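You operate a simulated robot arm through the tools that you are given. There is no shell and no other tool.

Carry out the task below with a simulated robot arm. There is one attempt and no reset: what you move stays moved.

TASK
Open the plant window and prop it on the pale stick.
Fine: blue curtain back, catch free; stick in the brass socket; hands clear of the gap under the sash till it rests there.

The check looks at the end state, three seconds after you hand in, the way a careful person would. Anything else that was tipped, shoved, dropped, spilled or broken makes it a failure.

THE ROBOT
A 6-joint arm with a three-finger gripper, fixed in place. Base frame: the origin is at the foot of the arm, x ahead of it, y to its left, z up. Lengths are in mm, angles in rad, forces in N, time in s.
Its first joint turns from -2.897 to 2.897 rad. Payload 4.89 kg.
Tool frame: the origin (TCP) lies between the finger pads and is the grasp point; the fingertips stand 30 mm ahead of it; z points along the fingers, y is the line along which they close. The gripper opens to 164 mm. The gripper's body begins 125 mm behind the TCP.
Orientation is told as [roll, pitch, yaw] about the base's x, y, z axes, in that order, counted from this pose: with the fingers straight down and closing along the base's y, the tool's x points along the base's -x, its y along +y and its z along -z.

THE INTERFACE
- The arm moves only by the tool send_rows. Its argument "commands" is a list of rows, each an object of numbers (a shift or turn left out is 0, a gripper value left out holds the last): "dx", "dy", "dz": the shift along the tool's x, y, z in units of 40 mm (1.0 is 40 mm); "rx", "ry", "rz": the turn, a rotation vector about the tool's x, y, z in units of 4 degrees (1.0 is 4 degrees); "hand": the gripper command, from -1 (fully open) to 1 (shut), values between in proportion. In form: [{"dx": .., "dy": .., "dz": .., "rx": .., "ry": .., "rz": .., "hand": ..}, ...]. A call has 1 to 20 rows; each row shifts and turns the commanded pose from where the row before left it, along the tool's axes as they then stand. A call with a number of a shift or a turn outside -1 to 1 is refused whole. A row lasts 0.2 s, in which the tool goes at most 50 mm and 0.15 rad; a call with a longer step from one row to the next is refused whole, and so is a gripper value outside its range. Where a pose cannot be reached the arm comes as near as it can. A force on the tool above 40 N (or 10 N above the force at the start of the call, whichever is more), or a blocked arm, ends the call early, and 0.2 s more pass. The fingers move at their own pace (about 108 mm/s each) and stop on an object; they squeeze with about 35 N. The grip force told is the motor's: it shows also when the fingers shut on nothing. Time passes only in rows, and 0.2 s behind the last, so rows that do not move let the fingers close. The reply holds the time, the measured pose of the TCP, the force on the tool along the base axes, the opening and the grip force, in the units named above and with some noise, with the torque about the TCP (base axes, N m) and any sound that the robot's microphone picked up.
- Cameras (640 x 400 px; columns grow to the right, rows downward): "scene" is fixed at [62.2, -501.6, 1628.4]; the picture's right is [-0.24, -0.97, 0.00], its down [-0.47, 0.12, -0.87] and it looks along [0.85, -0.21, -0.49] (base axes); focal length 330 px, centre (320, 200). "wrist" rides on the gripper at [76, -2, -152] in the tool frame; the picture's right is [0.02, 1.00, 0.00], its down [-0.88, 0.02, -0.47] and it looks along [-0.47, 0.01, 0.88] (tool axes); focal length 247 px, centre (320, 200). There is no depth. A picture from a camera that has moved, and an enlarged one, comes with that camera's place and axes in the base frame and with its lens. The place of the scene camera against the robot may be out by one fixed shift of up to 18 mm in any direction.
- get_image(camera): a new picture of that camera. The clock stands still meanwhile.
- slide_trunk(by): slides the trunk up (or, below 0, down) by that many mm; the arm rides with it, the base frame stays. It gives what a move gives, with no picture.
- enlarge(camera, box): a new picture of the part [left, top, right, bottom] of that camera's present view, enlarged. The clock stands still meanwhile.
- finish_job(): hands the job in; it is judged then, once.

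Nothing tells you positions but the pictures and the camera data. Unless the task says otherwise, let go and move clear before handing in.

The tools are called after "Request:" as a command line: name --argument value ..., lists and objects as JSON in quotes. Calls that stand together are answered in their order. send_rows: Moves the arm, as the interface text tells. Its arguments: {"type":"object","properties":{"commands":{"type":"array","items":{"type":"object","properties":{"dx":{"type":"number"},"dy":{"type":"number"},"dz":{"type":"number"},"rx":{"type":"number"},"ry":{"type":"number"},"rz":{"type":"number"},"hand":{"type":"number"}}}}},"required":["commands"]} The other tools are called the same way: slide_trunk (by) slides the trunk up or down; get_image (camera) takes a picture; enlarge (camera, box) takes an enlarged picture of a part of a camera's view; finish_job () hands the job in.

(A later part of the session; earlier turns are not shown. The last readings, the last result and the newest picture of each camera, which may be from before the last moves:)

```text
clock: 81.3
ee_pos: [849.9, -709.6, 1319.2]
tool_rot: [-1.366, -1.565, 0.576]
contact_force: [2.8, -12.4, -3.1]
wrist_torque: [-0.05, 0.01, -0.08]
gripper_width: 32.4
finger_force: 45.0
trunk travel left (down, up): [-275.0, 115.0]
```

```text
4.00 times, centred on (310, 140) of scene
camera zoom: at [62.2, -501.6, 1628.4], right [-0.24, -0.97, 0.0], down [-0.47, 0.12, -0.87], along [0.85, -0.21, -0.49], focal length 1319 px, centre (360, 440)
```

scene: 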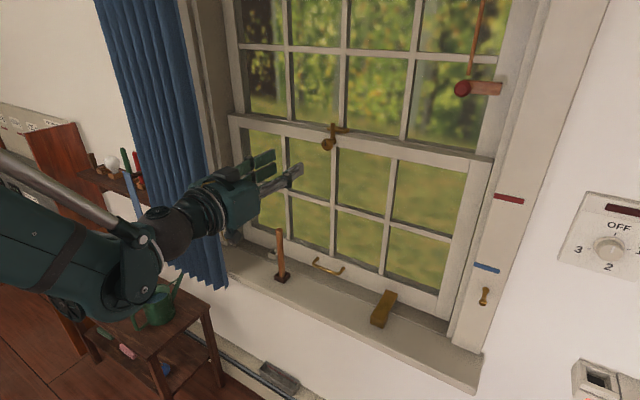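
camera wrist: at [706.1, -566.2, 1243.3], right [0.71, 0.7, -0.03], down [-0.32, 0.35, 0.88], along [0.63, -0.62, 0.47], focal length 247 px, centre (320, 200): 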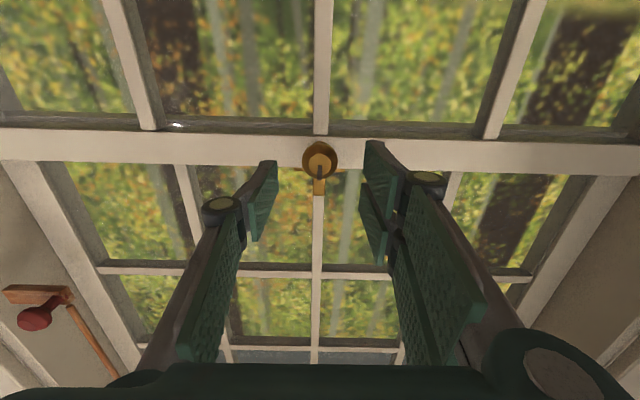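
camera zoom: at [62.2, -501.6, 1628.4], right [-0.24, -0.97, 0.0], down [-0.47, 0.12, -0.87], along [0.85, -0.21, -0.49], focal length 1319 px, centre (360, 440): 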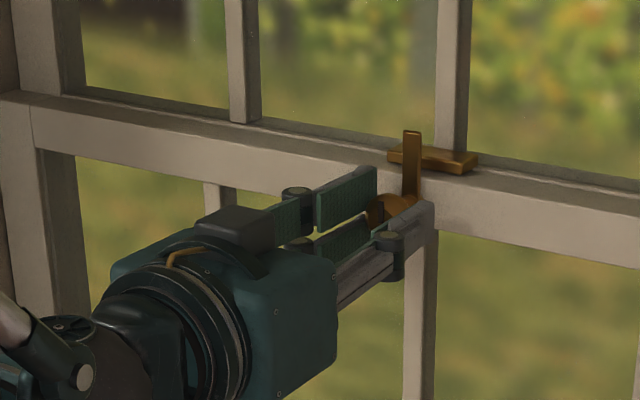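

The knob is firmly gripped (32 mm). I'll try turning it gently one way and watch the torque.

Request:
send_rows --commands '[{"rz": 0.7}, {"rz": 0.7}, {"rz": 0.7}, {"rz": 0}]'

Request:
enlarge --camera "wrist" --box '[240, 110, 400, 230]'

Request:
enlarge --camera "scene" --box '[290, 100, 390, 170]'

```text
clock: 82.3
ee_pos: [851.4, -708.8, 1318.8]
tool_rot: [1.569, -1.428, -2.358]
contact_force: [-5.3, -4.7, 2.6]
wrist_torque: [-0.33, 0.35, -0.02]
gripper_width: 31.8
finger_force: 44.7
trunk travel left (down, up): [-275.0, 115.0]
```

```text
3.33 times, centred on (320, 170) of wrist
camera zoom: at [750.1, -594.9, 1244.0], right [0.7, 0.7, 0.12], down [-0.41, 0.26, 0.87], along [0.58, -0.67, 0.47], focal length 823 px, centre (320, 300)
```

zoom: 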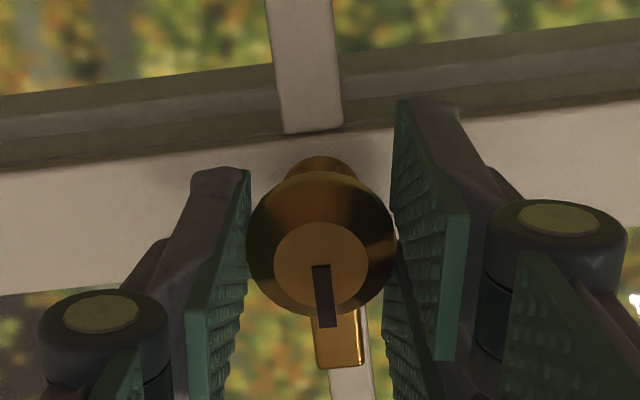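

```text
5.71 times, centred on (340, 135) of scene
camera zoom: at [62.2, -501.6, 1628.4], right [-0.24, -0.97, 0.0], down [-0.47, 0.12, -0.87], along [0.85, -0.21, -0.49], focal length 1884 px, centre (206, 571)
```

zoom: 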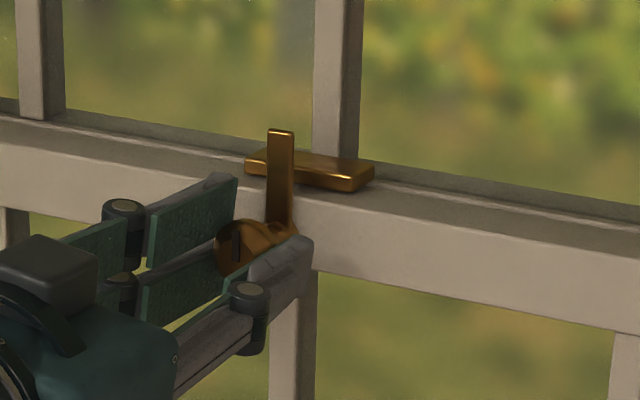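

The rail tilted in view but the arm of the catch stayed put, with about 0.5 Nm resisting, so it doesn't turn that way. I'll turn back and try the other direction.

Request:
send_rows --commands '[{"rz": -0.7}, {"rz": -0.7}, {"rz": -0.7}, {"rz": -0.7}, {"rz": -0.7}, {"rz": -0.7}, {"rz": -0.7}, {"rz": 0}]'

Request:
enlarge --camera "wrist" --box '[240, 110, 400, 230]'

Request:
enlarge --camera "scene" --box '[290, 100, 390, 170]'

```text
clock: 84.1
ee_pos: [849.8, -710.2, 1319.5]
tool_rot: [-1.573, -1.37, 0.784]
contact_force: [-8.0, -7.2, 14.3]
wrist_torque: [-0.18, -0.19, -0.18]
gripper_width: 32.3
finger_force: 45.0
trunk travel left (down, up): [-275.0, 115.0]
```

```text
3.33 times, centred on (320, 170) of wrist
camera zoom: at [731.7, -613.3, 1245.3], right [0.69, 0.69, -0.22], down [-0.2, 0.47, 0.86], along [0.69, -0.55, 0.46], focal length 823 px, centre (320, 300)
```

zoom: 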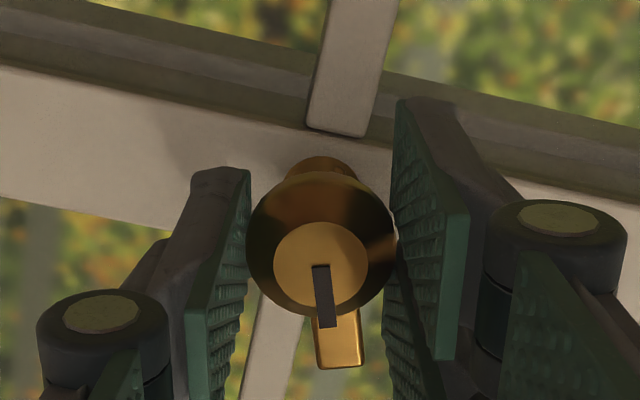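

```text
5.71 times, centred on (340, 135) of scene
camera zoom: at [62.2, -501.6, 1628.4], right [-0.24, -0.97, 0.0], down [-0.47, 0.12, -0.87], along [0.85, -0.21, -0.49], focal length 1884 px, centre (206, 571)
```

zoom: 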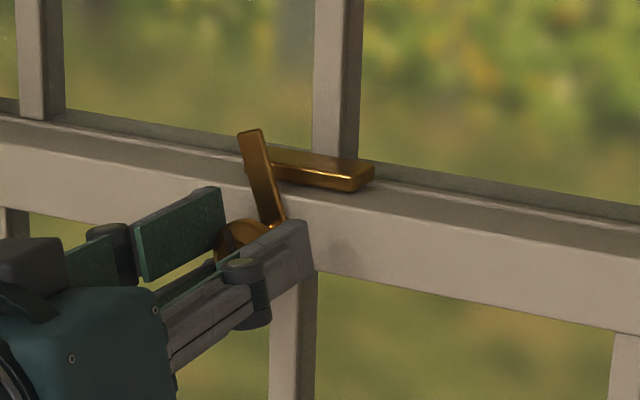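

The catch turns this way: the arm is tipping left off the keeper. I'll keep turning in that direction.

Request:
send_rows --commands '[{"rz": -1}, {"rz": -1}, {"rz": -1}, {"rz": -1}, {"rz": -1}, {"rz": -1}, {"rz": -1}, {"rz": -1}, {"rz": -1}, {"rz": 0}]'

Request:
enlarge --camera "scene" --box '[290, 100, 390, 170]'

```text
clock: 86.3
ee_pos: [849.8, -708.7, 1320.6]
tool_rot: [-1.571, -0.741, 0.783]
contact_force: [-2.9, -17.0, 29.5]
wrist_torque: [-0.39, -0.41, -0.27]
gripper_width: 32.1
finger_force: 44.9
trunk travel left (down, up): [-275.0, 115.0]
```

```text
5.71 times, centred on (340, 135) of scene
camera zoom: at [62.2, -501.6, 1628.4], right [-0.24, -0.97, 0.0], down [-0.47, 0.12, -0.87], along [0.85, -0.21, -0.49], focal length 1884 px, centre (206, 571)
```

zoom: 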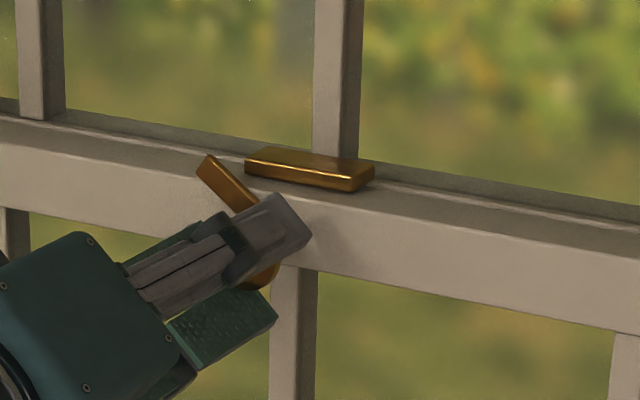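

The arm is about halfway over, but some side force is building from slight off-centre gripping. I'll nudge to relieve it and keep turning.

Request:
send_rows --commands '[{"dx": -0.02, "dy": -0.066}, {"rz": 0}, {"rz": -1}, {"rz": -1}, {"rz": -1}, {"rz": 0}]'

```text
clock: 87.7
ee_pos: [850.4, -709.6, 1322.4]
tool_rot: [-1.572, -0.531, 0.784]
contact_force: [-22.9, 16.7, -15.3]
wrist_torque: [0.39, 0.42, 0.06]
gripper_width: 32.2
finger_force: 45.1
trunk travel left (down, up): [-275.0, 115.0]
```

Request:
enlarge --camera "scene" --box '[290, 100, 390, 170]'

Request:
get_image --camera "wrist"

```text
5.71 times, centred on (340, 135) of scene
camera zoom: at [62.2, -501.6, 1628.4], right [-0.24, -0.97, 0.0], down [-0.47, 0.12, -0.87], along [0.85, -0.21, -0.49], focal length 1884 px, centre (206, 571)
```

zoom: 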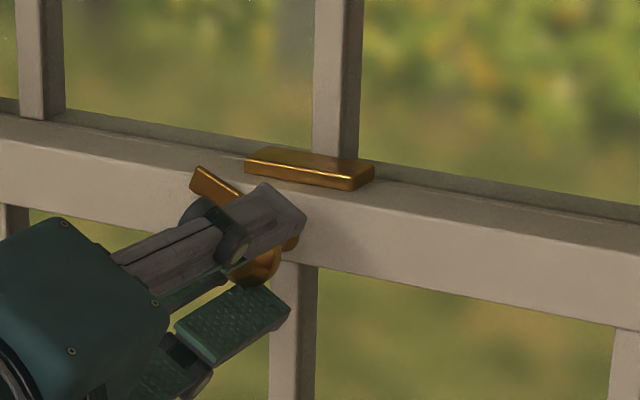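

```text
taken
camera wrist: at [696.0, -648.8, 1284.9], right [0.35, 0.34, -0.87], down [0.21, 0.88, 0.43], along [0.91, -0.33, 0.23], focal length 247 px, centre (320, 200)
```

wrist: 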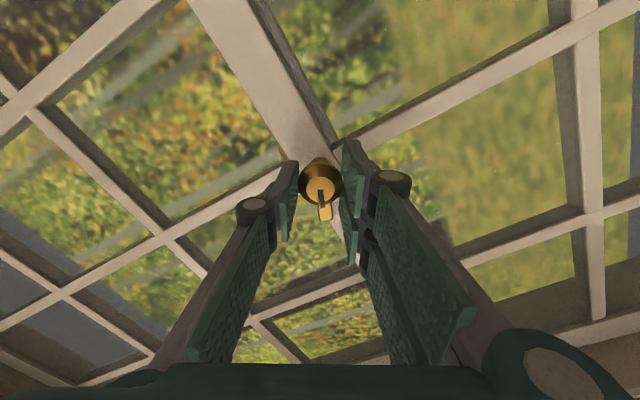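

The arm is about 65 degrees over. I'll relieve the push slightly and finish the turn.

Request:
send_rows --commands '[{"dx": 0.012, "dy": 0.02, "dz": -0.03}, {"rz": -1}, {"rz": -1}, {"rz": -1}, {"rz": -1}, {"rz": -1}, {"rz": -1}, {"rz": 0}]'

Request:
enlarge --camera "scene" --box '[290, 100, 390, 170]'

```text
clock: 89.5
ee_pos: [850.5, -710.8, 1319.6]
tool_rot: [-1.57, -0.114, 0.782]
contact_force: [4.4, -5.4, 7.9]
wrist_torque: [0.33, -0.49, -0.12]
gripper_width: 31.9
finger_force: 45.1
trunk travel left (down, up): [-275.0, 115.0]
```

```text
5.71 times, centred on (340, 135) of scene
camera zoom: at [62.2, -501.6, 1628.4], right [-0.24, -0.97, 0.0], down [-0.47, 0.12, -0.87], along [0.85, -0.21, -0.49], focal length 1884 px, centre (206, 571)
```

zoom: 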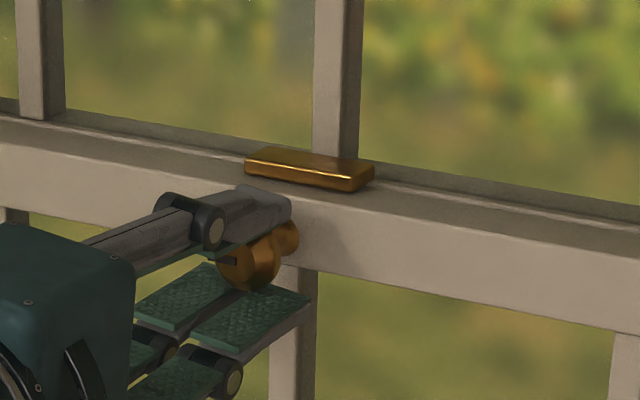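

The resisting torque suggests it reached its stop with the arm level. I'll let go, back off, and check that it stays.

Request:
send_rows --commands '[{"hand": 0.2}, {"dz": 0}, {"dz": -1}, {"dz": -1}, {"dz": 0}]'

Request:
enlarge --camera "scene" --box '[290, 100, 390, 170]'

Request:
get_image --camera "wrist"

```text
clock: 90.7
ee_pos: [792.4, -651.8, 1321.3]
tool_rot: [-1.571, -0.114, 0.782]
contact_force: [-2.1, 0.5, 1.7]
wrist_torque: [0.09, 0.09, -0.01]
gripper_width: 65.4
finger_force: 0.0
trunk travel left (down, up): [-275.0, 115.0]
```

```text
5.71 times, centred on (340, 135) of scene
camera zoom: at [62.2, -501.6, 1628.4], right [-0.24, -0.97, 0.0], down [-0.47, 0.12, -0.87], along [0.85, -0.21, -0.49], focal length 1884 px, centre (206, 571)
```

zoom: 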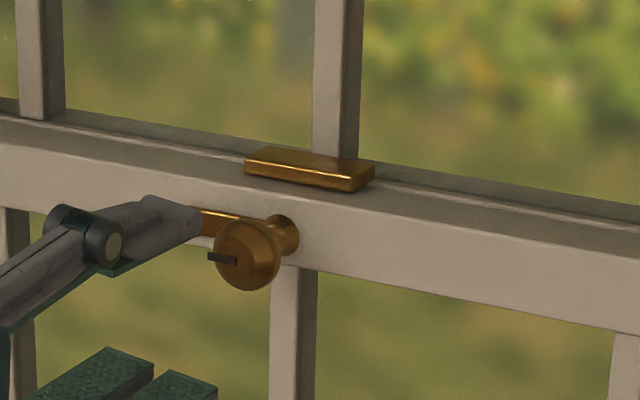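

```text
taken
camera wrist: at [632.7, -597.6, 1314.2], right [0.07, 0.06, -1.0], down [0.29, 0.95, 0.08], along [0.96, -0.29, 0.04], focal length 247 px, centre (320, 200)
```

wrist: 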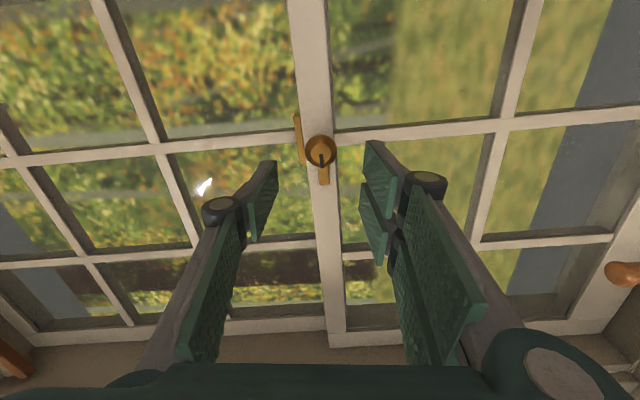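

The catch arm now lies level, well clear of the keeper, and it stays. Next I'll back off, level the gripper so it closes vertically, and go down in front of the U-handle near (872, -731, 883).

Request:
send_rows --commands '[{"dz": -1, "rz": -0.8}, {"dz": -1, "rz": -0.77}, {"dy": 1}, {"dy": 1}, {"dy": 1}, {"dy": 1}, {"dy": 1}, {"dy": 1}, {"dy": 1}, {"dy": 1}, {"dy": 0}]'

Request:
get_image --camera "wrist"

Request:
get_image --camera "scene"

```text
clock: 93.1
ee_pos: [791.5, -632.1, 1057.1]
tool_rot: [-1.569, -0.005, 0.783]
contact_force: [-0.1, -0.5, -0.6]
wrist_torque: [-0.03, -0.06, 0.01]
gripper_width: 65.7
finger_force: 0.0
out of reach, approached as far as the arm can: row 7, 8, 9, 10
trunk travel left (down, up): [-275.0, 115.0]
```

```text
taken
camera wrist: at [630.5, -579.0, 1058.9], right [-0.01, -0.01, -1.0], down [0.29, 0.96, -0.01], along [0.96, -0.29, -0.01], focal length 247 px, centre (320, 200)
```

wrist: 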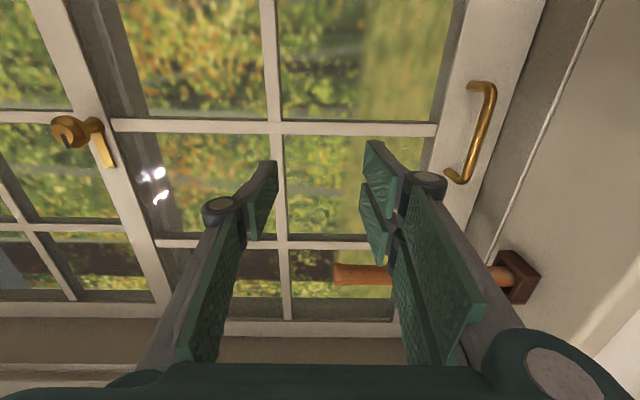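

```text
taken
```

scene: 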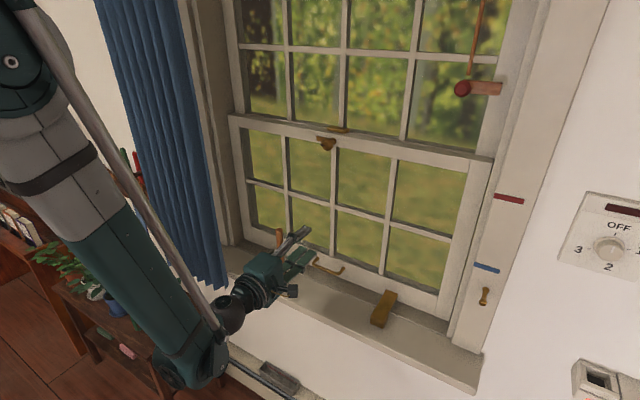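

The arm can't go lower than about z=1057 in this pose, so I'll use the trunk. First I'll withdraw from the sill to be safe.

Request:
send_rows --commands '[{"dz": -1}, {"dz": -1}, {"dy": 0}]'

```text
clock: 93.9
ee_pos: [770.7, -602.3, 1099.7]
tool_rot: [-1.569, -0.002, 0.781]
contact_force: [-0.8, -0.6, 1.4]
wrist_torque: [0.1, 0.05, 0.02]
gripper_width: 65.6
finger_force: 0.1
out of reach, approached as far as the arm can: row 1, 2
trunk travel left (down, up): [-275.0, 115.0]
```

Request:
slide_trunk --by -100

```text
clock: 95.3
ee_pos: [771.2, -602.2, 997.8]
tool_rot: [-1.57, -0.003, 0.784]
contact_force: [0.1, -0.3, 0.2]
wrist_torque: [0.0, 0.01, -0.01]
gripper_width: 65.3
finger_force: 0.2
trunk travel left (down, up): [-175.0, 215.0]
```

Request:
send_rows --commands '[{"dz": 0}]'

Request:
get_image --camera "wrist"

```text
clock: 95.7
ee_pos: [770.1, -602.5, 998.7]
tool_rot: [-1.569, -0.002, 0.782]
contact_force: [0.2, -0.6, -0.2]
wrist_torque: [0.02, -0.01, 0.05]
gripper_width: 65.5
finger_force: 0.1
trunk travel left (down, up): [-175.0, 215.0]
```

```text
taken
camera wrist: at [609.4, -548.7, 1000.2], right [-0.01, -0.01, -1.0], down [0.29, 0.96, -0.01], along [0.96, -0.29, -0.01], focal length 247 px, centre (320, 200)
```

wrist: 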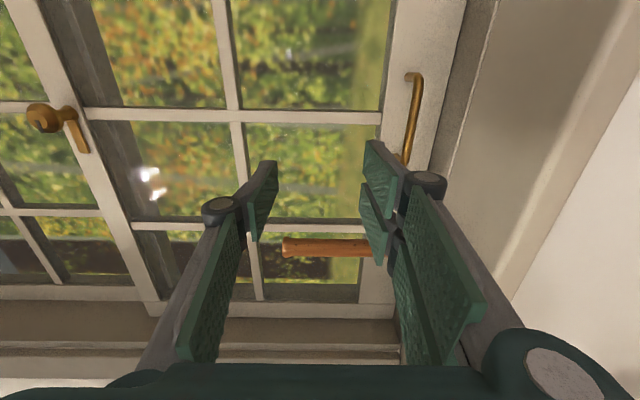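

The trunk move carried the arm down cleanly. To keep clear of the sill I'll raise and retract the arm a bit, then lower the trunk fully.

Request:
send_rows --commands '[{"dy": -1}, {"dy": -0.5, "dz": -0.5}, {"dz": -1}, {"dz": 0}]'

Request:
slide_trunk --by -170

Request:
get_image --camera "wrist"

Request:
get_image --camera "scene"

```text
clock: 96.7
ee_pos: [726.9, -560.1, 1057.2]
tool_rot: [-1.57, -0.003, 0.781]
contact_force: [-1.1, -0.1, -0.5]
wrist_torque: [0.02, 0.04, 0.04]
gripper_width: 65.8
finger_force: 0.0
trunk travel left (down, up): [-175.0, 215.0]
```

```text
clock: 98.6
ee_pos: [726.0, -560.3, 888.4]
tool_rot: [-1.57, -0.004, 0.78]
contact_force: [0.7, 0.7, -0.7]
wrist_torque: [0.01, -0.05, 0.01]
gripper_width: 65.6
finger_force: 0.0
trunk travel left (down, up): [-5.0, 385.0]
```

```text
taken
camera wrist: at [565.9, -506.2, 889.8], right [-0.01, -0.01, -1.0], down [0.29, 0.96, -0.01], along [0.96, -0.29, -0.01], focal length 247 px, centre (320, 200)
```

wrist: 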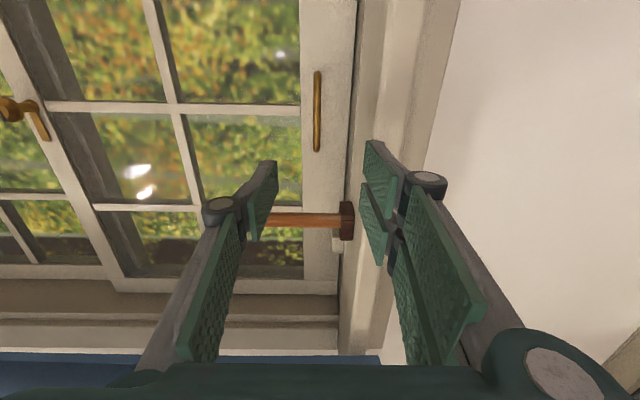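

```text
taken
```

scene: 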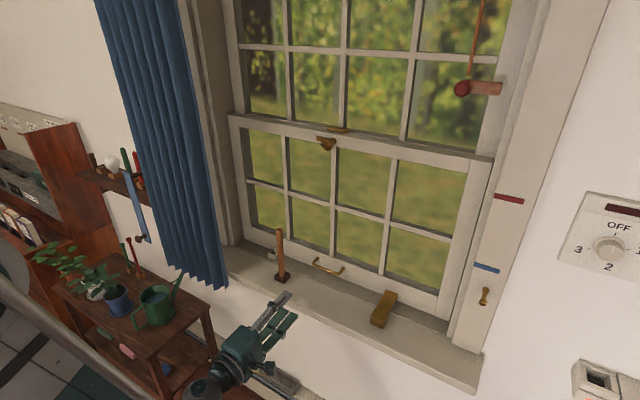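

The handle bar sits at about z=892 with the sill top near z=844, so a level gripper body would foul the sill edge. I'll rise and tilt the tool about 30 degrees downward so I can grip the bar from above-front.

Request:
send_rows --commands '[{"dy": -1, "dx": 0.42, "hand": 0.6}, {"dy": -1}, {"dy": -0.7}, {"rx": -1}, {"rx": -1}, {"rx": -1}, {"rx": -1}, {"rx": -1}, {"rx": -1}, {"rx": -1}, {"rx": -0.5}, {"dz": 0}]'

Request:
get_image --camera "wrist"

Request:
get_image --camera "scene"

```text
clock: 101.2
ee_pos: [713.3, -575.8, 996.5]
tool_rot: [-1.103, -0.003, 0.771]
contact_force: [0.2, 0.3, 0.7]
wrist_torque: [0.05, 0.02, 0.02]
gripper_width: 32.9
finger_force: 0.1
out of reach, approached as far as the arm can: row 5
trunk travel left (down, up): [-5.0, 385.0]
```

```text
taken
camera wrist: at [564.5, -532.6, 1066.5], right [-0.33, 0.31, -0.89], down [0.33, 0.92, 0.2], along [0.89, -0.23, -0.4], focal length 247 px, centre (320, 200)
```

wrist: 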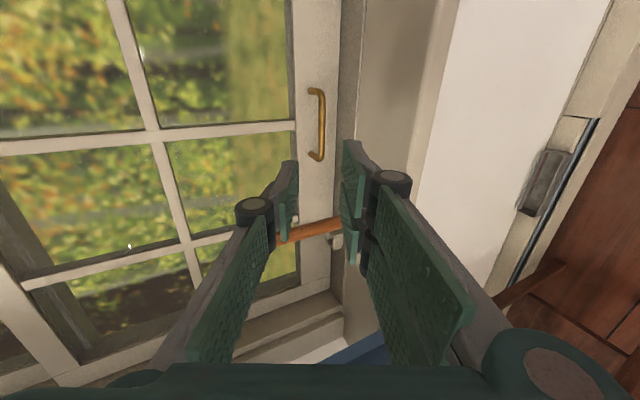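

```text
taken
```

scene: 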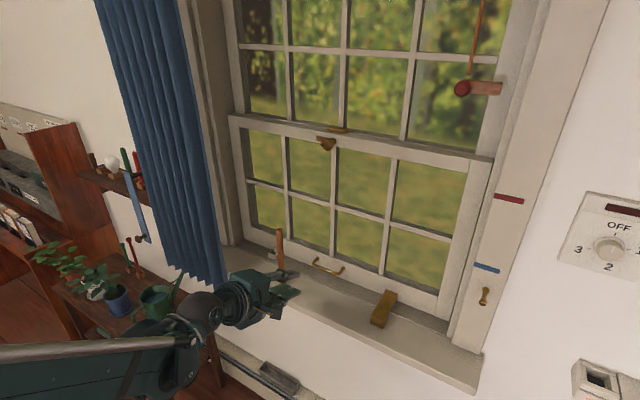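

The handle bar is straight ahead on the tool axis, roughly 235 mm away. I'll advance most of the way and re-check.

Request:
send_rows --commands '[{"dz": 1}, {"dz": 1}, {"dz": 1}, {"dz": 1}, {"dz": 0.5}, {"dz": 0}]'

Request:
get_image --camera "wrist"

Request:
enlarge --camera "scene" --box '[250, 220, 410, 340]'

```text
clock: 102.6
ee_pos: [823.5, -689.8, 915.4]
tool_rot: [-1.104, -0.004, 0.771]
contact_force: [-0.3, 0.0, 0.2]
wrist_torque: [0.03, 0.02, 0.06]
gripper_width: 33.0
finger_force: 0.0
trunk travel left (down, up): [-5.0, 385.0]
```

```text
taken
camera wrist: at [675.8, -646.7, 985.8], right [-0.33, 0.31, -0.89], down [0.33, 0.92, 0.2], along [0.89, -0.23, -0.4], focal length 247 px, centre (320, 200)
```

wrist: 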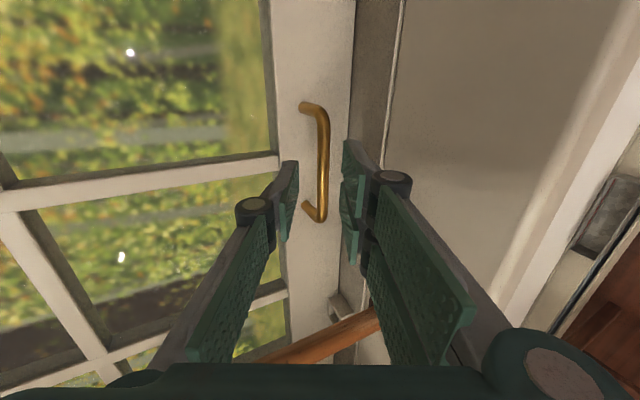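

```text
3.33 times, centred on (330, 280) of scene
camera zoom: at [62.2, -501.6, 1628.4], right [-0.24, -0.97, 0.0], down [-0.47, 0.12, -0.87], along [0.85, -0.21, -0.49], focal length 1099 px, centre (287, -67)
```

zoom: 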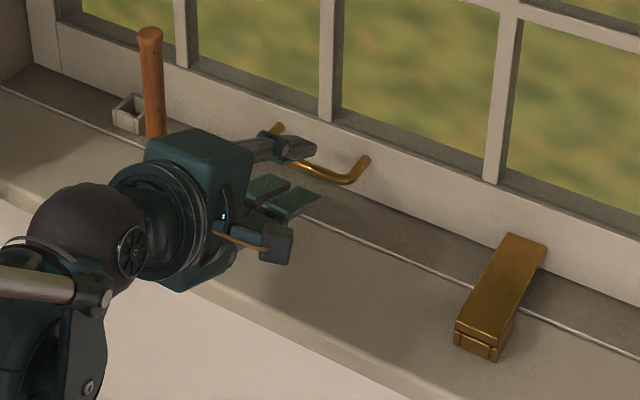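

The bar is about 57 mm ahead and centred. I'll advance the last bit so it lies between the finger pads, then close.

Request:
send_rows --commands '[{"dz": 0.5, "dy": 0.05}, {"dz": 0.48}, {"dz": 0}]'

Request:
enlarge --camera "wrist" --box '[220, 80, 420, 260]'

Request:
enlarge --camera "scene" --box '[270, 230, 390, 310]'

```text
clock: 103.4
ee_pos: [848.2, -715.0, 897.5]
tool_rot: [-1.106, -0.003, 0.772]
contact_force: [-0.3, 0.7, 0.7]
wrist_torque: [-0.02, 0.02, 0.0]
gripper_width: 32.8
finger_force: 0.2
trunk travel left (down, up): [-5.0, 385.0]
```

```text
2.22 times, centred on (320, 170) of wrist
camera zoom: at [700.0, -672.3, 966.8], right [-0.33, 0.31, -0.89], down [0.33, 0.92, 0.2], along [0.89, -0.23, -0.4], focal length 549 px, centre (320, 267)
```

zoom: 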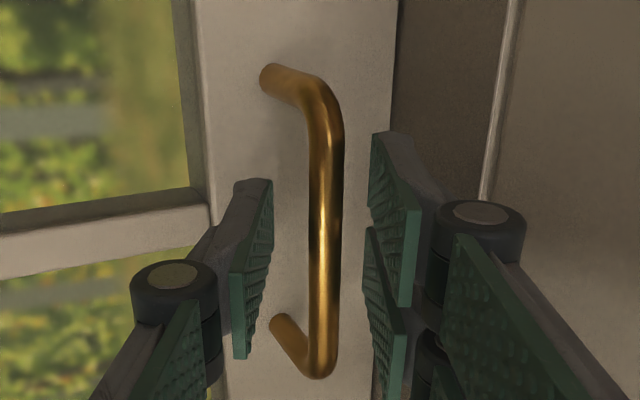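

```text
5.00 times, centred on (330, 270) of scene
camera zoom: at [62.2, -501.6, 1628.4], right [-0.24, -0.97, 0.0], down [-0.47, 0.12, -0.87], along [0.85, -0.21, -0.49], focal length 1648 px, centre (270, -150)
```

zoom: 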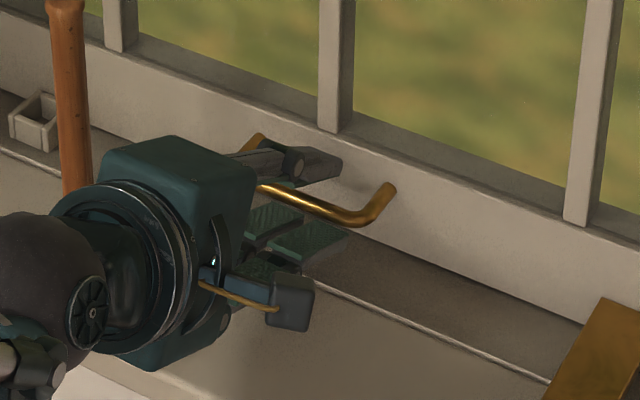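

The bar is between the fingers. I'll close on it and then test a small lift.

Request:
send_rows --commands '[{"hand": 1}, {"dz": 0}, {"dz": 0}]'

Request:
enlarge --camera "wrist" --box '[220, 80, 420, 260]'

```text
clock: 104.2
ee_pos: [848.4, -715.3, 896.9]
tool_rot: [-1.103, -0.003, 0.771]
contact_force: [-11.2, 10.2, -14.8]
wrist_torque: [-0.74, 1.01, 0.51]
gripper_width: 9.7
finger_force: 45.0
trunk travel left (down, up): [-5.0, 385.0]
```

```text
2.22 times, centred on (320, 170) of wrist
camera zoom: at [700.0, -672.2, 966.2], right [-0.33, 0.31, -0.89], down [0.33, 0.92, 0.2], along [0.89, -0.23, -0.4], focal length 549 px, centre (320, 267)
```

zoom: 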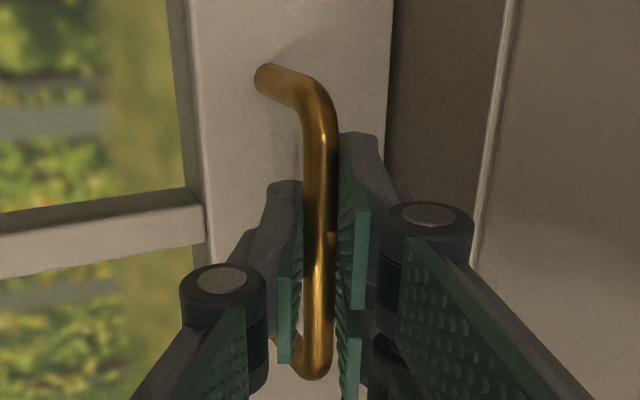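

Gripped (9.7 mm bar). I'll lift a little and watch the load.

Request:
send_rows --commands '[{"dy": -0.223, "dz": -0.112}, {"dy": -0.223, "dz": -0.112}, {"dz": 0}]'

Request:
enlarge --camera "scene" --box '[220, 90, 520, 350]'

```text
clock: 105.0
ee_pos: [848.4, -716.1, 916.6]
tool_rot: [-1.104, -0.004, 0.768]
contact_force: [-20.3, -0.9, -8.2]
wrist_torque: [-0.93, 1.09, 0.23]
gripper_width: 9.9
finger_force: 44.7
trunk travel left (down, up): [-5.0, 385.0]
```

```text
1.54 times, centred on (370, 220) of scene
camera zoom: at [62.2, -501.6, 1628.4], right [-0.24, -0.97, 0.0], down [-0.47, 0.12, -0.87], along [0.85, -0.21, -0.49], focal length 507 px, centre (243, 169)
```

zoom: 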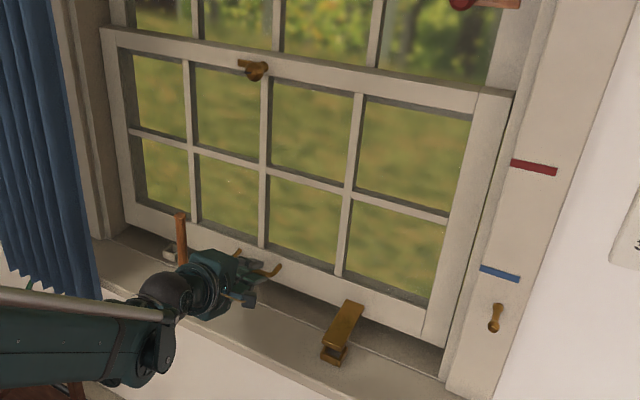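

The sash is rising, with the brass bar lifting off the brass cup, and the load is light. I'll raise it further in moderate steps.

Request:
send_rows --commands '[{"dy": -0.445, "dz": -0.223}, {"dy": -0.445, "dz": -0.223}, {"dz": 0}, {"dz": 0}, {"dz": 0}]'

Request:
enlarge --camera "scene" --box '[220, 90, 520, 350]'

```text
clock: 106.2
ee_pos: [847.9, -714.9, 955.4]
tool_rot: [-1.104, -0.002, 0.77]
contact_force: [-15.1, -1.4, -6.4]
wrist_torque: [-0.76, 0.9, 0.6]
gripper_width: 9.8
finger_force: 45.2
trunk travel left (down, up): [-5.0, 385.0]
```

```text
1.54 times, centred on (370, 220) of scene
camera zoom: at [62.2, -501.6, 1628.4], right [-0.24, -0.97, 0.0], down [-0.47, 0.12, -0.87], along [0.85, -0.21, -0.49], focal length 507 px, centre (243, 169)
```

zoom: 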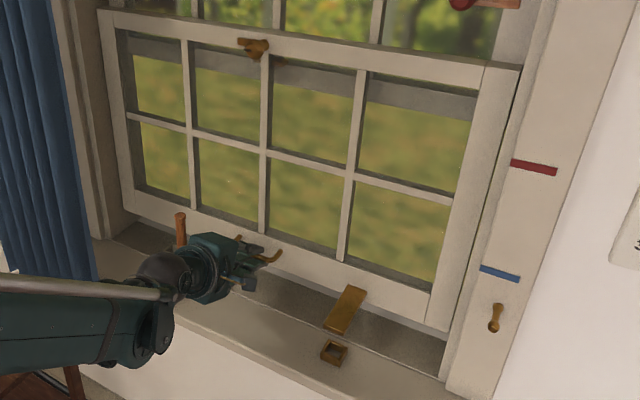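

The brass cup is now uncovered and open. To learn whether the sash holds by itself, I'll loosen the grip slightly with a finger still just below the bar.

Request:
send_rows --commands '[{"hand": 0.7}, {"dz": 0}, {"dz": 0}, {"dz": 0}]'

Request:
enlarge --camera "wrist" --box '[220, 80, 420, 260]'

Request:
enlarge --camera "scene" --box '[220, 90, 520, 350]'

```text
clock: 107.2
ee_pos: [850.0, -715.1, 954.4]
tool_rot: [-1.104, -0.005, 0.772]
contact_force: [1.2, 5.8, -7.8]
wrist_torque: [-0.06, 0.16, 0.12]
gripper_width: 28.2
finger_force: 4.0
trunk travel left (down, up): [-5.0, 385.0]
```

```text
2.22 times, centred on (320, 170) of wrist
camera zoom: at [700.5, -671.8, 1025.2], right [-0.33, 0.31, -0.89], down [0.33, 0.92, 0.2], along [0.89, -0.23, -0.4], focal length 549 px, centre (320, 267)
```

zoom: 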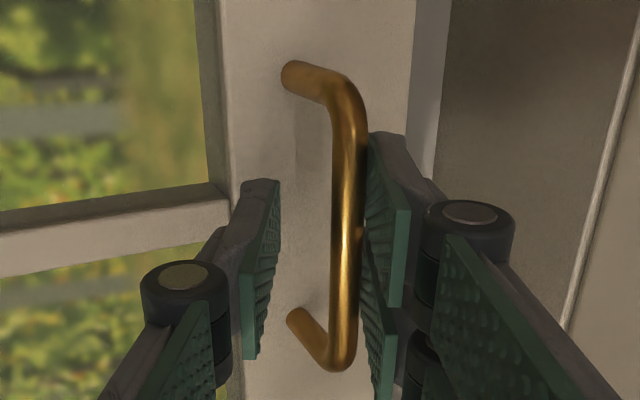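

```text
1.54 times, centred on (370, 220) of scene
camera zoom: at [62.2, -501.6, 1628.4], right [-0.24, -0.97, 0.0], down [-0.47, 0.12, -0.87], along [0.85, -0.21, -0.49], focal length 507 px, centre (243, 169)
```

zoom: 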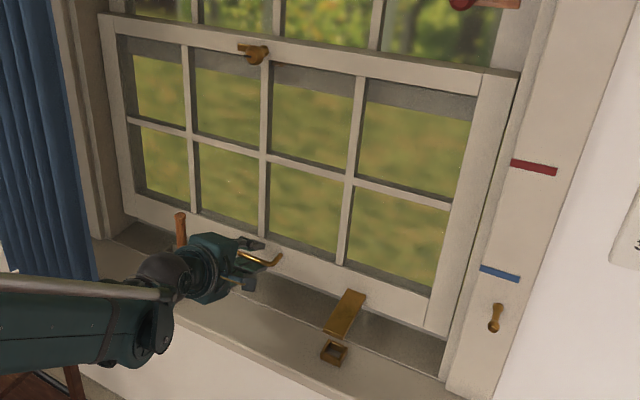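

The sash dropped onto my finger (about 8 N), so it doesn't hold by itself at this height. I'll grip again and raise it further in stages, watching whether anything engages higher up, such as that red-knobbed bar.

Request:
send_rows --commands '[{"hand": 1}, {"dz": 0}, {"dy": -0.67, "dz": -0.335}, {"dy": -0.67, "dz": -0.335}, {"dy": -0.67, "dz": -0.335}, {"dz": 0}]'

Request:
get_image --camera "scene"

Request:
enlarge --camera "scene" --box '[430, 40, 540, 170]'

```text
clock: 107.8
ee_pos: [848.2, -713.5, 956.0]
tool_rot: [-1.1, -0.004, 0.771]
contact_force: [-1.4, 4.9, -8.7]
wrist_torque: [-0.64, 0.79, 0.71]
gripper_width: 9.6
finger_force: 44.7
trunk travel left (down, up): [-5.0, 385.0]
stopped in row 3: the force on the tool passed its limit at 53 N (the readings are from after the stop); the commanded pose is now the measured one
```

```text
taken
```

scene: 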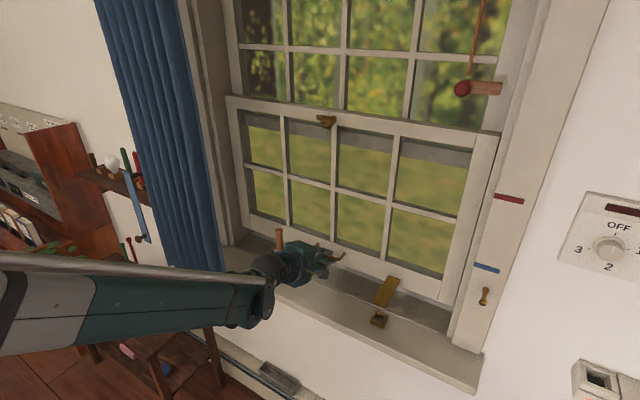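

```text
3.08 times, centred on (485, 105) of scene
camera zoom: at [62.2, -501.6, 1628.4], right [-0.24, -0.97, 0.0], down [-0.47, 0.12, -0.87], along [0.85, -0.21, -0.49], focal length 1014 px, centre (-188, 492)
```

zoom: 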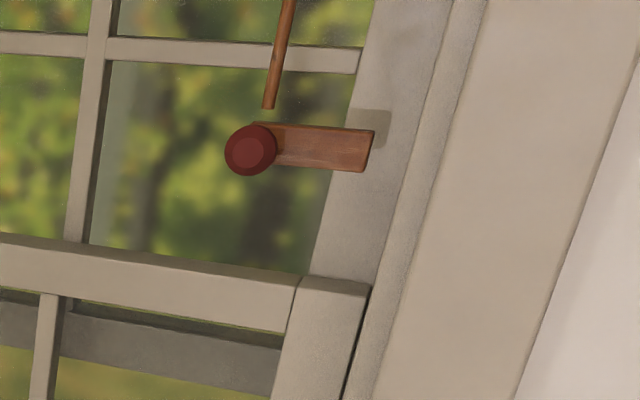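

Lifting too fast spiked the force. I'll raise it more slowly.

Request:
send_rows --commands '[{"dz": 0}, {"dy": -0.25, "dz": -0.125}, {"dy": -0.3, "dz": -0.15}, {"dy": -0.3, "dz": -0.15}, {"dy": -0.3, "dz": -0.15}, {"dy": -0.3, "dz": -0.15}, {"dy": -0.3, "dz": -0.15}, {"dy": -0.3, "dz": -0.15}, {"dz": 0}]'

Request:
enlarge --camera "scene" --box '[410, 20, 550, 170]'

```text
clock: 109.8
ee_pos: [847.8, -713.7, 1050.8]
tool_rot: [-1.1, -0.004, 0.771]
contact_force: [-17.2, 26.1, -11.6]
wrist_torque: [-0.63, 0.94, 0.89]
gripper_width: 9.8
finger_force: 45.3
trunk travel left (down, up): [-5.0, 385.0]
```

```text
2.67 times, centred on (480, 95) of scene
camera zoom: at [62.2, -501.6, 1628.4], right [-0.24, -0.97, 0.0], down [-0.47, 0.12, -0.87], along [0.85, -0.21, -0.49], focal length 879 px, centre (-107, 480)
```

zoom: 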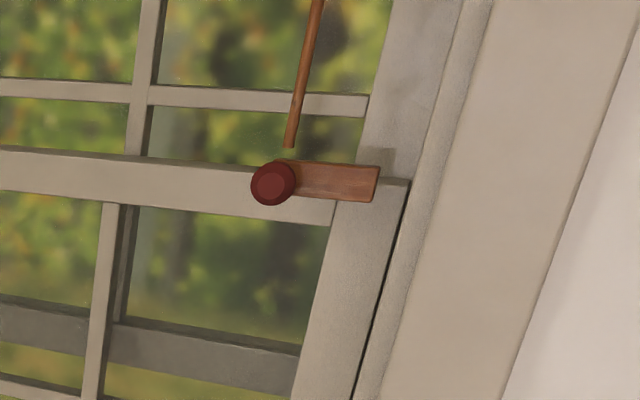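

The sash's top rail passes behind the red-knobbed bar without touching. I'll ease the push on the handle and continue up.

Request:
send_rows --commands '[{"dy": 0.022, "dz": -0.045}, {"dy": -0.25, "dz": -0.125}, {"dy": -0.3, "dz": -0.15}, {"dy": -0.3, "dz": -0.15}, {"dy": -0.3, "dz": -0.15}, {"dz": 0}, {"dz": 0}]'

Request:
enlarge --camera "scene" --box '[410, 20, 550, 170]'

Request:
get_image --camera "scene"

```text
clock: 111.5
ee_pos: [847.9, -713.4, 1101.1]
tool_rot: [-1.101, -0.005, 0.77]
contact_force: [1.0, 0.9, -5.8]
wrist_torque: [-0.79, 0.8, 0.47]
gripper_width: 10.0
finger_force: 45.5
trunk travel left (down, up): [-5.0, 385.0]
```

```text
2.67 times, centred on (480, 95) of scene
camera zoom: at [62.2, -501.6, 1628.4], right [-0.24, -0.97, 0.0], down [-0.47, 0.12, -0.87], along [0.85, -0.21, -0.49], focal length 879 px, centre (-107, 480)
```

zoom: 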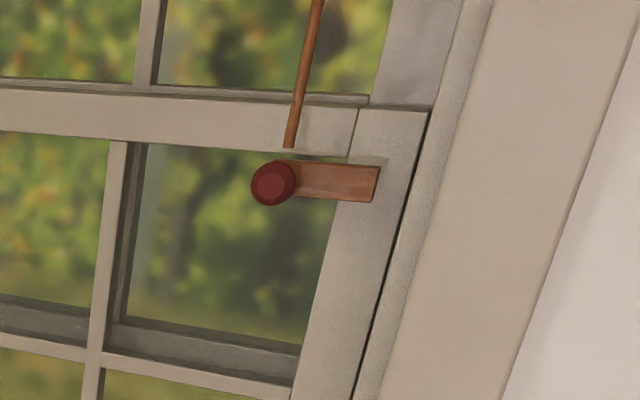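

```text
taken
```

scene: 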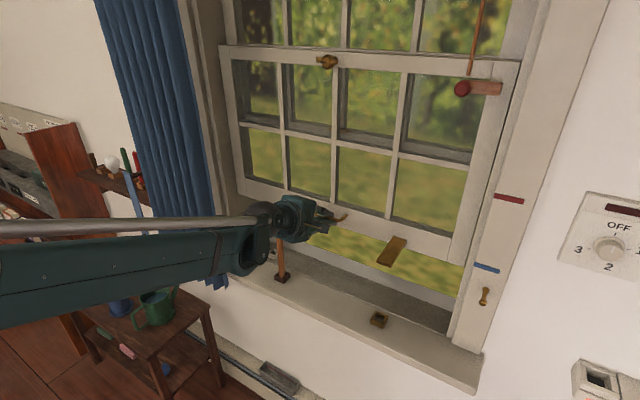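

Still no self-hold: the load is the same. The sash bottom is nearing the blue mark, so I'll keep lifting slowly toward it and beyond.

Request:
send_rows --commands '[{"dy": -0.25, "dz": -0.125}, {"dy": -0.3, "dz": -0.15}, {"dy": -0.3, "dz": -0.15}, {"dy": -0.3, "dz": -0.15}, {"dz": 0}, {"dz": 0}]'

Request:
get_image --camera "scene"

```text
clock: 112.8
ee_pos: [847.8, -714.5, 1151.4]
tool_rot: [-1.101, -0.004, 0.77]
contact_force: [2.4, 5.5, -5.2]
wrist_torque: [-0.76, 0.85, 0.49]
gripper_width: 9.8
finger_force: 45.4
trunk travel left (down, up): [-5.0, 385.0]
```

```text
taken
```

scene: 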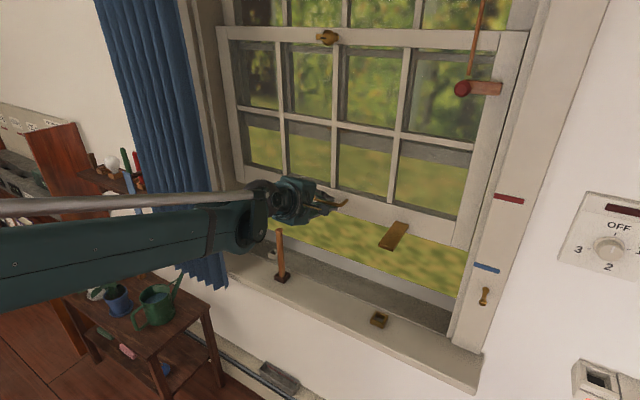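

Request:
send_rows --commands '[{"dy": -0.25, "dz": -0.125}, {"dy": -0.3, "dz": -0.15}, {"dy": -0.3, "dz": -0.15}, {"dy": -0.3, "dz": -0.15}, {"dy": -0.3, "dz": -0.15}, {"dy": -0.3, "dz": -0.15}, {"dz": 0}, {"dz": 0}]'

Request:
get_image --camera "scene"

```text
clock: 113.9
ee_pos: [847.8, -714.5, 1195.7]
tool_rot: [-1.095, -0.003, 0.77]
contact_force: [8.4, -0.9, -12.5]
wrist_torque: [-0.68, 0.72, 0.74]
gripper_width: 9.8
finger_force: 44.7
trunk travel left (down, up): [-5.0, 385.0]
stopped in row 5: the force on the tool passed its limit at 62 N (the readings are from after the stop); the commanded pose is now the measured one
```

```text
taken
```

scene: 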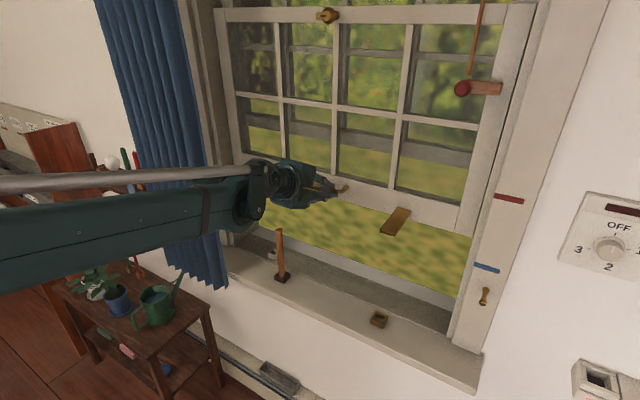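

The force spiked at about 300 mm of lift, which may be the upper stop. I'll probe gently once more.

Request:
send_rows --commands '[{"dz": 0}, {"dy": -0.11, "dz": -0.055}, {"dy": -0.11, "dz": -0.055}, {"dz": 0}]'

Request:
enlarge --camera "scene" --box '[410, 0, 560, 130]'

```text
clock: 114.5
ee_pos: [848.4, -714.3, 1195.7]
tool_rot: [-1.089, -0.004, 0.768]
contact_force: [14.1, -7.8, -19.6]
wrist_torque: [-0.73, 0.84, 0.57]
gripper_width: 9.5
finger_force: 44.3
trunk travel left (down, up): [-5.0, 385.0]
stopped in row 2: the force on the tool passed its limit at 49 N (the readings are from after the stop); the commanded pose is now the measured one
```

```text
3.08 times, centred on (485, 65) of scene
camera zoom: at [62.2, -501.6, 1628.4], right [-0.24, -0.97, 0.0], down [-0.47, 0.12, -0.87], along [0.85, -0.21, -0.49], focal length 1014 px, centre (-188, 615)
```

zoom: 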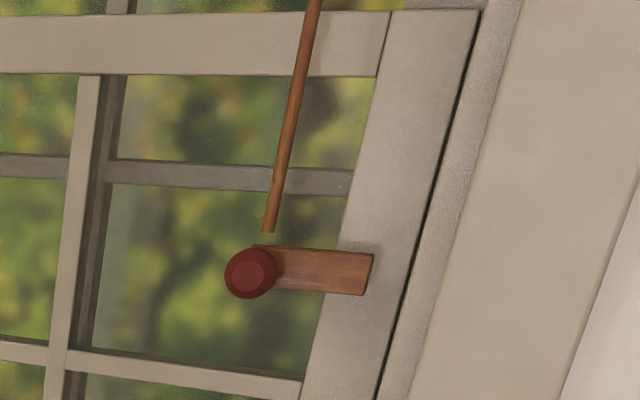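

It's a hard stop at about 300 mm of lift. Now I'll test how fast the sash sinks by opening the fingers a little, keeping the lower finger as a safety rest below the bar.

Request:
send_rows --commands '[{"hand": 0.4}]'

Request:
enlarge --camera "wrist" --box '[220, 80, 420, 260]'

```text
clock: 114.8
ee_pos: [845.5, -712.7, 1197.8]
tool_rot: [-1.091, -0.004, 0.77]
contact_force: [-0.4, 0.1, 0.1]
wrist_torque: [0.03, 0.02, -0.01]
gripper_width: 49.2
finger_force: 0.0
trunk travel left (down, up): [-5.0, 385.0]
```

```text
2.22 times, centred on (320, 170) of wrist
camera zoom: at [697.8, -670.2, 1270.7], right [-0.33, 0.32, -0.89], down [0.33, 0.92, 0.2], along [0.88, -0.23, -0.41], focal length 549 px, centre (320, 267)
```

zoom: 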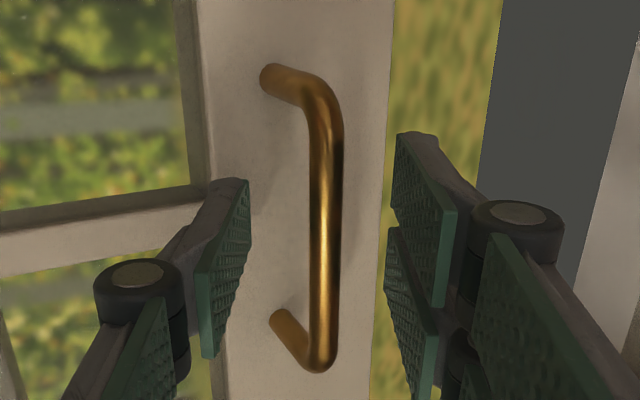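

The bar hasn't dropped freely. I'll wait a little and look again to measure any sinking.

Request:
send_rows --commands '[{"dz": 0}, {"dz": 0}, {"dz": 0}]'

Request:
enlarge --camera "wrist" --box '[220, 80, 420, 260]'

```text
clock: 115.7
ee_pos: [845.6, -713.0, 1198.3]
tool_rot: [-1.091, -0.003, 0.771]
contact_force: [0.3, -1.0, -0.2]
wrist_torque: [-0.01, -0.02, -0.02]
gripper_width: 49.2
finger_force: 0.0
trunk travel left (down, up): [-5.0, 385.0]
```

```text
2.22 times, centred on (320, 170) of wrist
camera zoom: at [698.2, -670.4, 1270.2], right [-0.33, 0.32, -0.89], down [0.33, 0.92, 0.2], along [0.88, -0.23, -0.41], focal length 549 px, centre (320, 267)
```

zoom: 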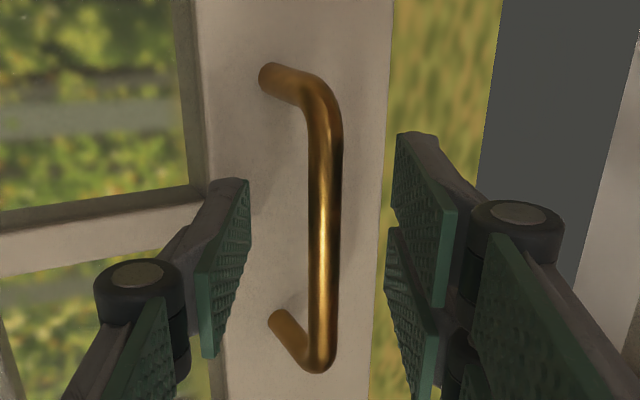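

It hasn't moved at all in a second. I'll wait longer to be sure it's staying up by itself here.

Request:
send_rows --commands '[{"dz": 0}, {"dz": 0}, {"dz": 0}, {"dz": 0}, {"dz": 0}, {"dz": 0}, {"dz": 0}, {"dz": 0}, {"dz": 0}, {"dz": 0}, {"dz": 0}, {"dz": 0}, {"dz": 0}, {"dz": 0}, {"dz": 0}, {"dz": 0}, {"dz": 0}, {"dz": 0}, {"dz": 0}, {"dz": 0}]'

Request:
enlarge --camera "wrist" --box '[220, 80, 420, 260]'

Request:
get_image --camera "scene"

```text
clock: 119.8
ee_pos: [845.8, -713.4, 1198.5]
tool_rot: [-1.091, -0.005, 0.769]
contact_force: [-0.2, -1.3, -0.8]
wrist_torque: [-0.01, 0.02, 0.02]
gripper_width: 49.5
finger_force: 0.1
trunk travel left (down, up): [-5.0, 385.0]
```

```text
2.22 times, centred on (320, 170) of wrist
camera zoom: at [698.2, -670.4, 1270.2], right [-0.33, 0.32, -0.89], down [0.33, 0.92, 0.2], along [0.88, -0.23, -0.41], focal length 549 px, centre (320, 267)
```

zoom: 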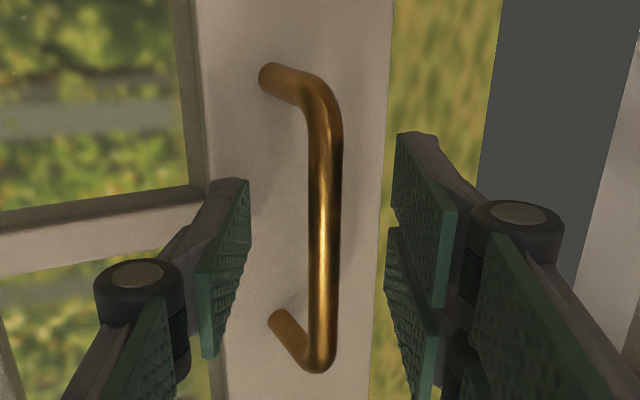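

```text
taken
```

scene: 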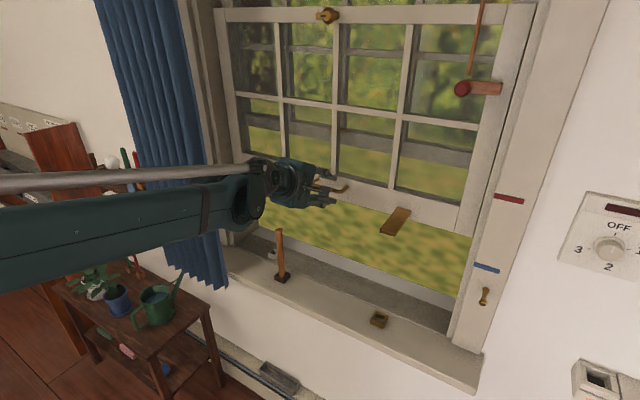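

The sash stays up on its own at the top of its travel (no movement in 5 s). I'll back off from the handle and re-orient the gripper level, closing sideways, to fetch the stick.

Request:
send_rows --commands '[{"dz": -0.5}, {"dz": -1}, {"dz": -1}, {"dz": -1}, {"dz": -1}, {"dz": -0.5}, {"rx": 1}, {"rx": 1}, {"rx": 1}, {"rx": 1}, {"rx": 1}, {"rx": 1}, {"rx": 0.87}, {"dz": 0}]'

Request:
get_image --camera "scene"

```text
clock: 122.8
ee_pos: [722.0, -586.2, 1290.6]
tool_rot: [-1.571, -0.004, 0.77]
contact_force: [-0.8, -0.4, 0.0]
wrist_torque: [-0.02, 0.0, 0.03]
gripper_width: 49.5
finger_force: 0.1
trunk travel left (down, up): [-5.0, 385.0]
```

```text
taken
```

scene: 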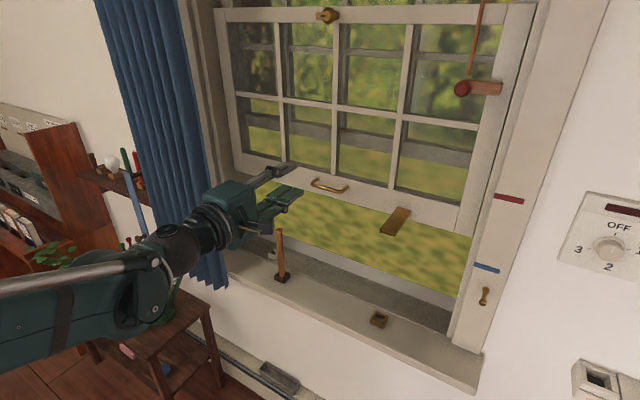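

The sash remains up. I'll turn the gripper a quarter turn so the fingers close sideways for the upright stick.

Request:
send_rows --commands '[{"ry": -0.22, "rz": 0.5}, {"rz": 1}, {"rz": 1}, {"rz": 1}, {"rz": 1}, {"rz": 1}, {"rz": 1}, {"rz": 1}, {"rz": 1}, {"rz": 1}, {"rz": 1}, {"rz": 1}, {"rz": 1}, {"rz": 1}, {"rz": 1}, {"rz": 1}, {"rz": 1}, {"rz": 1}, {"rz": 1}, {"rz": 1}]'

Request:
send_rows --commands '[{"rz": 1}, {"rz": 1}, {"rz": 1}, {"rz": 0}]'

Request:
get_image --camera "wrist"

```text
clock: 127.0
ee_pos: [721.6, -585.4, 1290.1]
tool_rot: [-1.573, -1.364, 0.788]
contact_force: [-0.4, 0.7, -0.2]
wrist_torque: [0.0, -0.01, -0.01]
gripper_width: 49.0
finger_force: 0.1
trunk travel left (down, up): [-5.0, 385.0]
```

```text
clock: 128.1
ee_pos: [721.8, -585.8, 1291.8]
tool_rot: [1.676, -1.566, -2.462]
contact_force: [-0.5, -0.5, 0.4]
wrist_torque: [-0.02, 0.0, -0.02]
gripper_width: 49.2
finger_force: 0.0
trunk travel left (down, up): [-5.0, 385.0]
```

```text
taken
camera wrist: at [614.3, -479.5, 1214.7], right [0.71, 0.71, -0.02], down [-0.32, 0.35, 0.88], along [0.63, -0.62, 0.47], focal length 247 px, centre (320, 200)
```

wrist: 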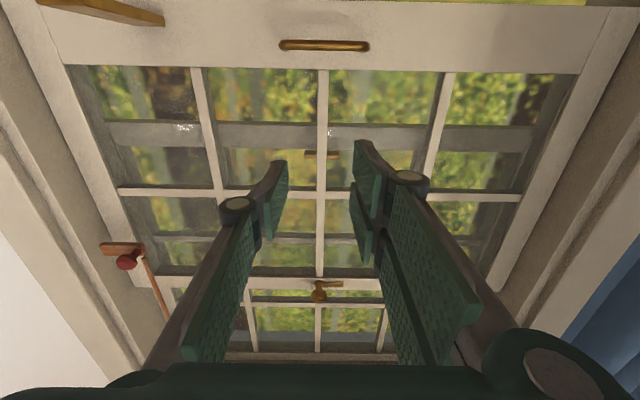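

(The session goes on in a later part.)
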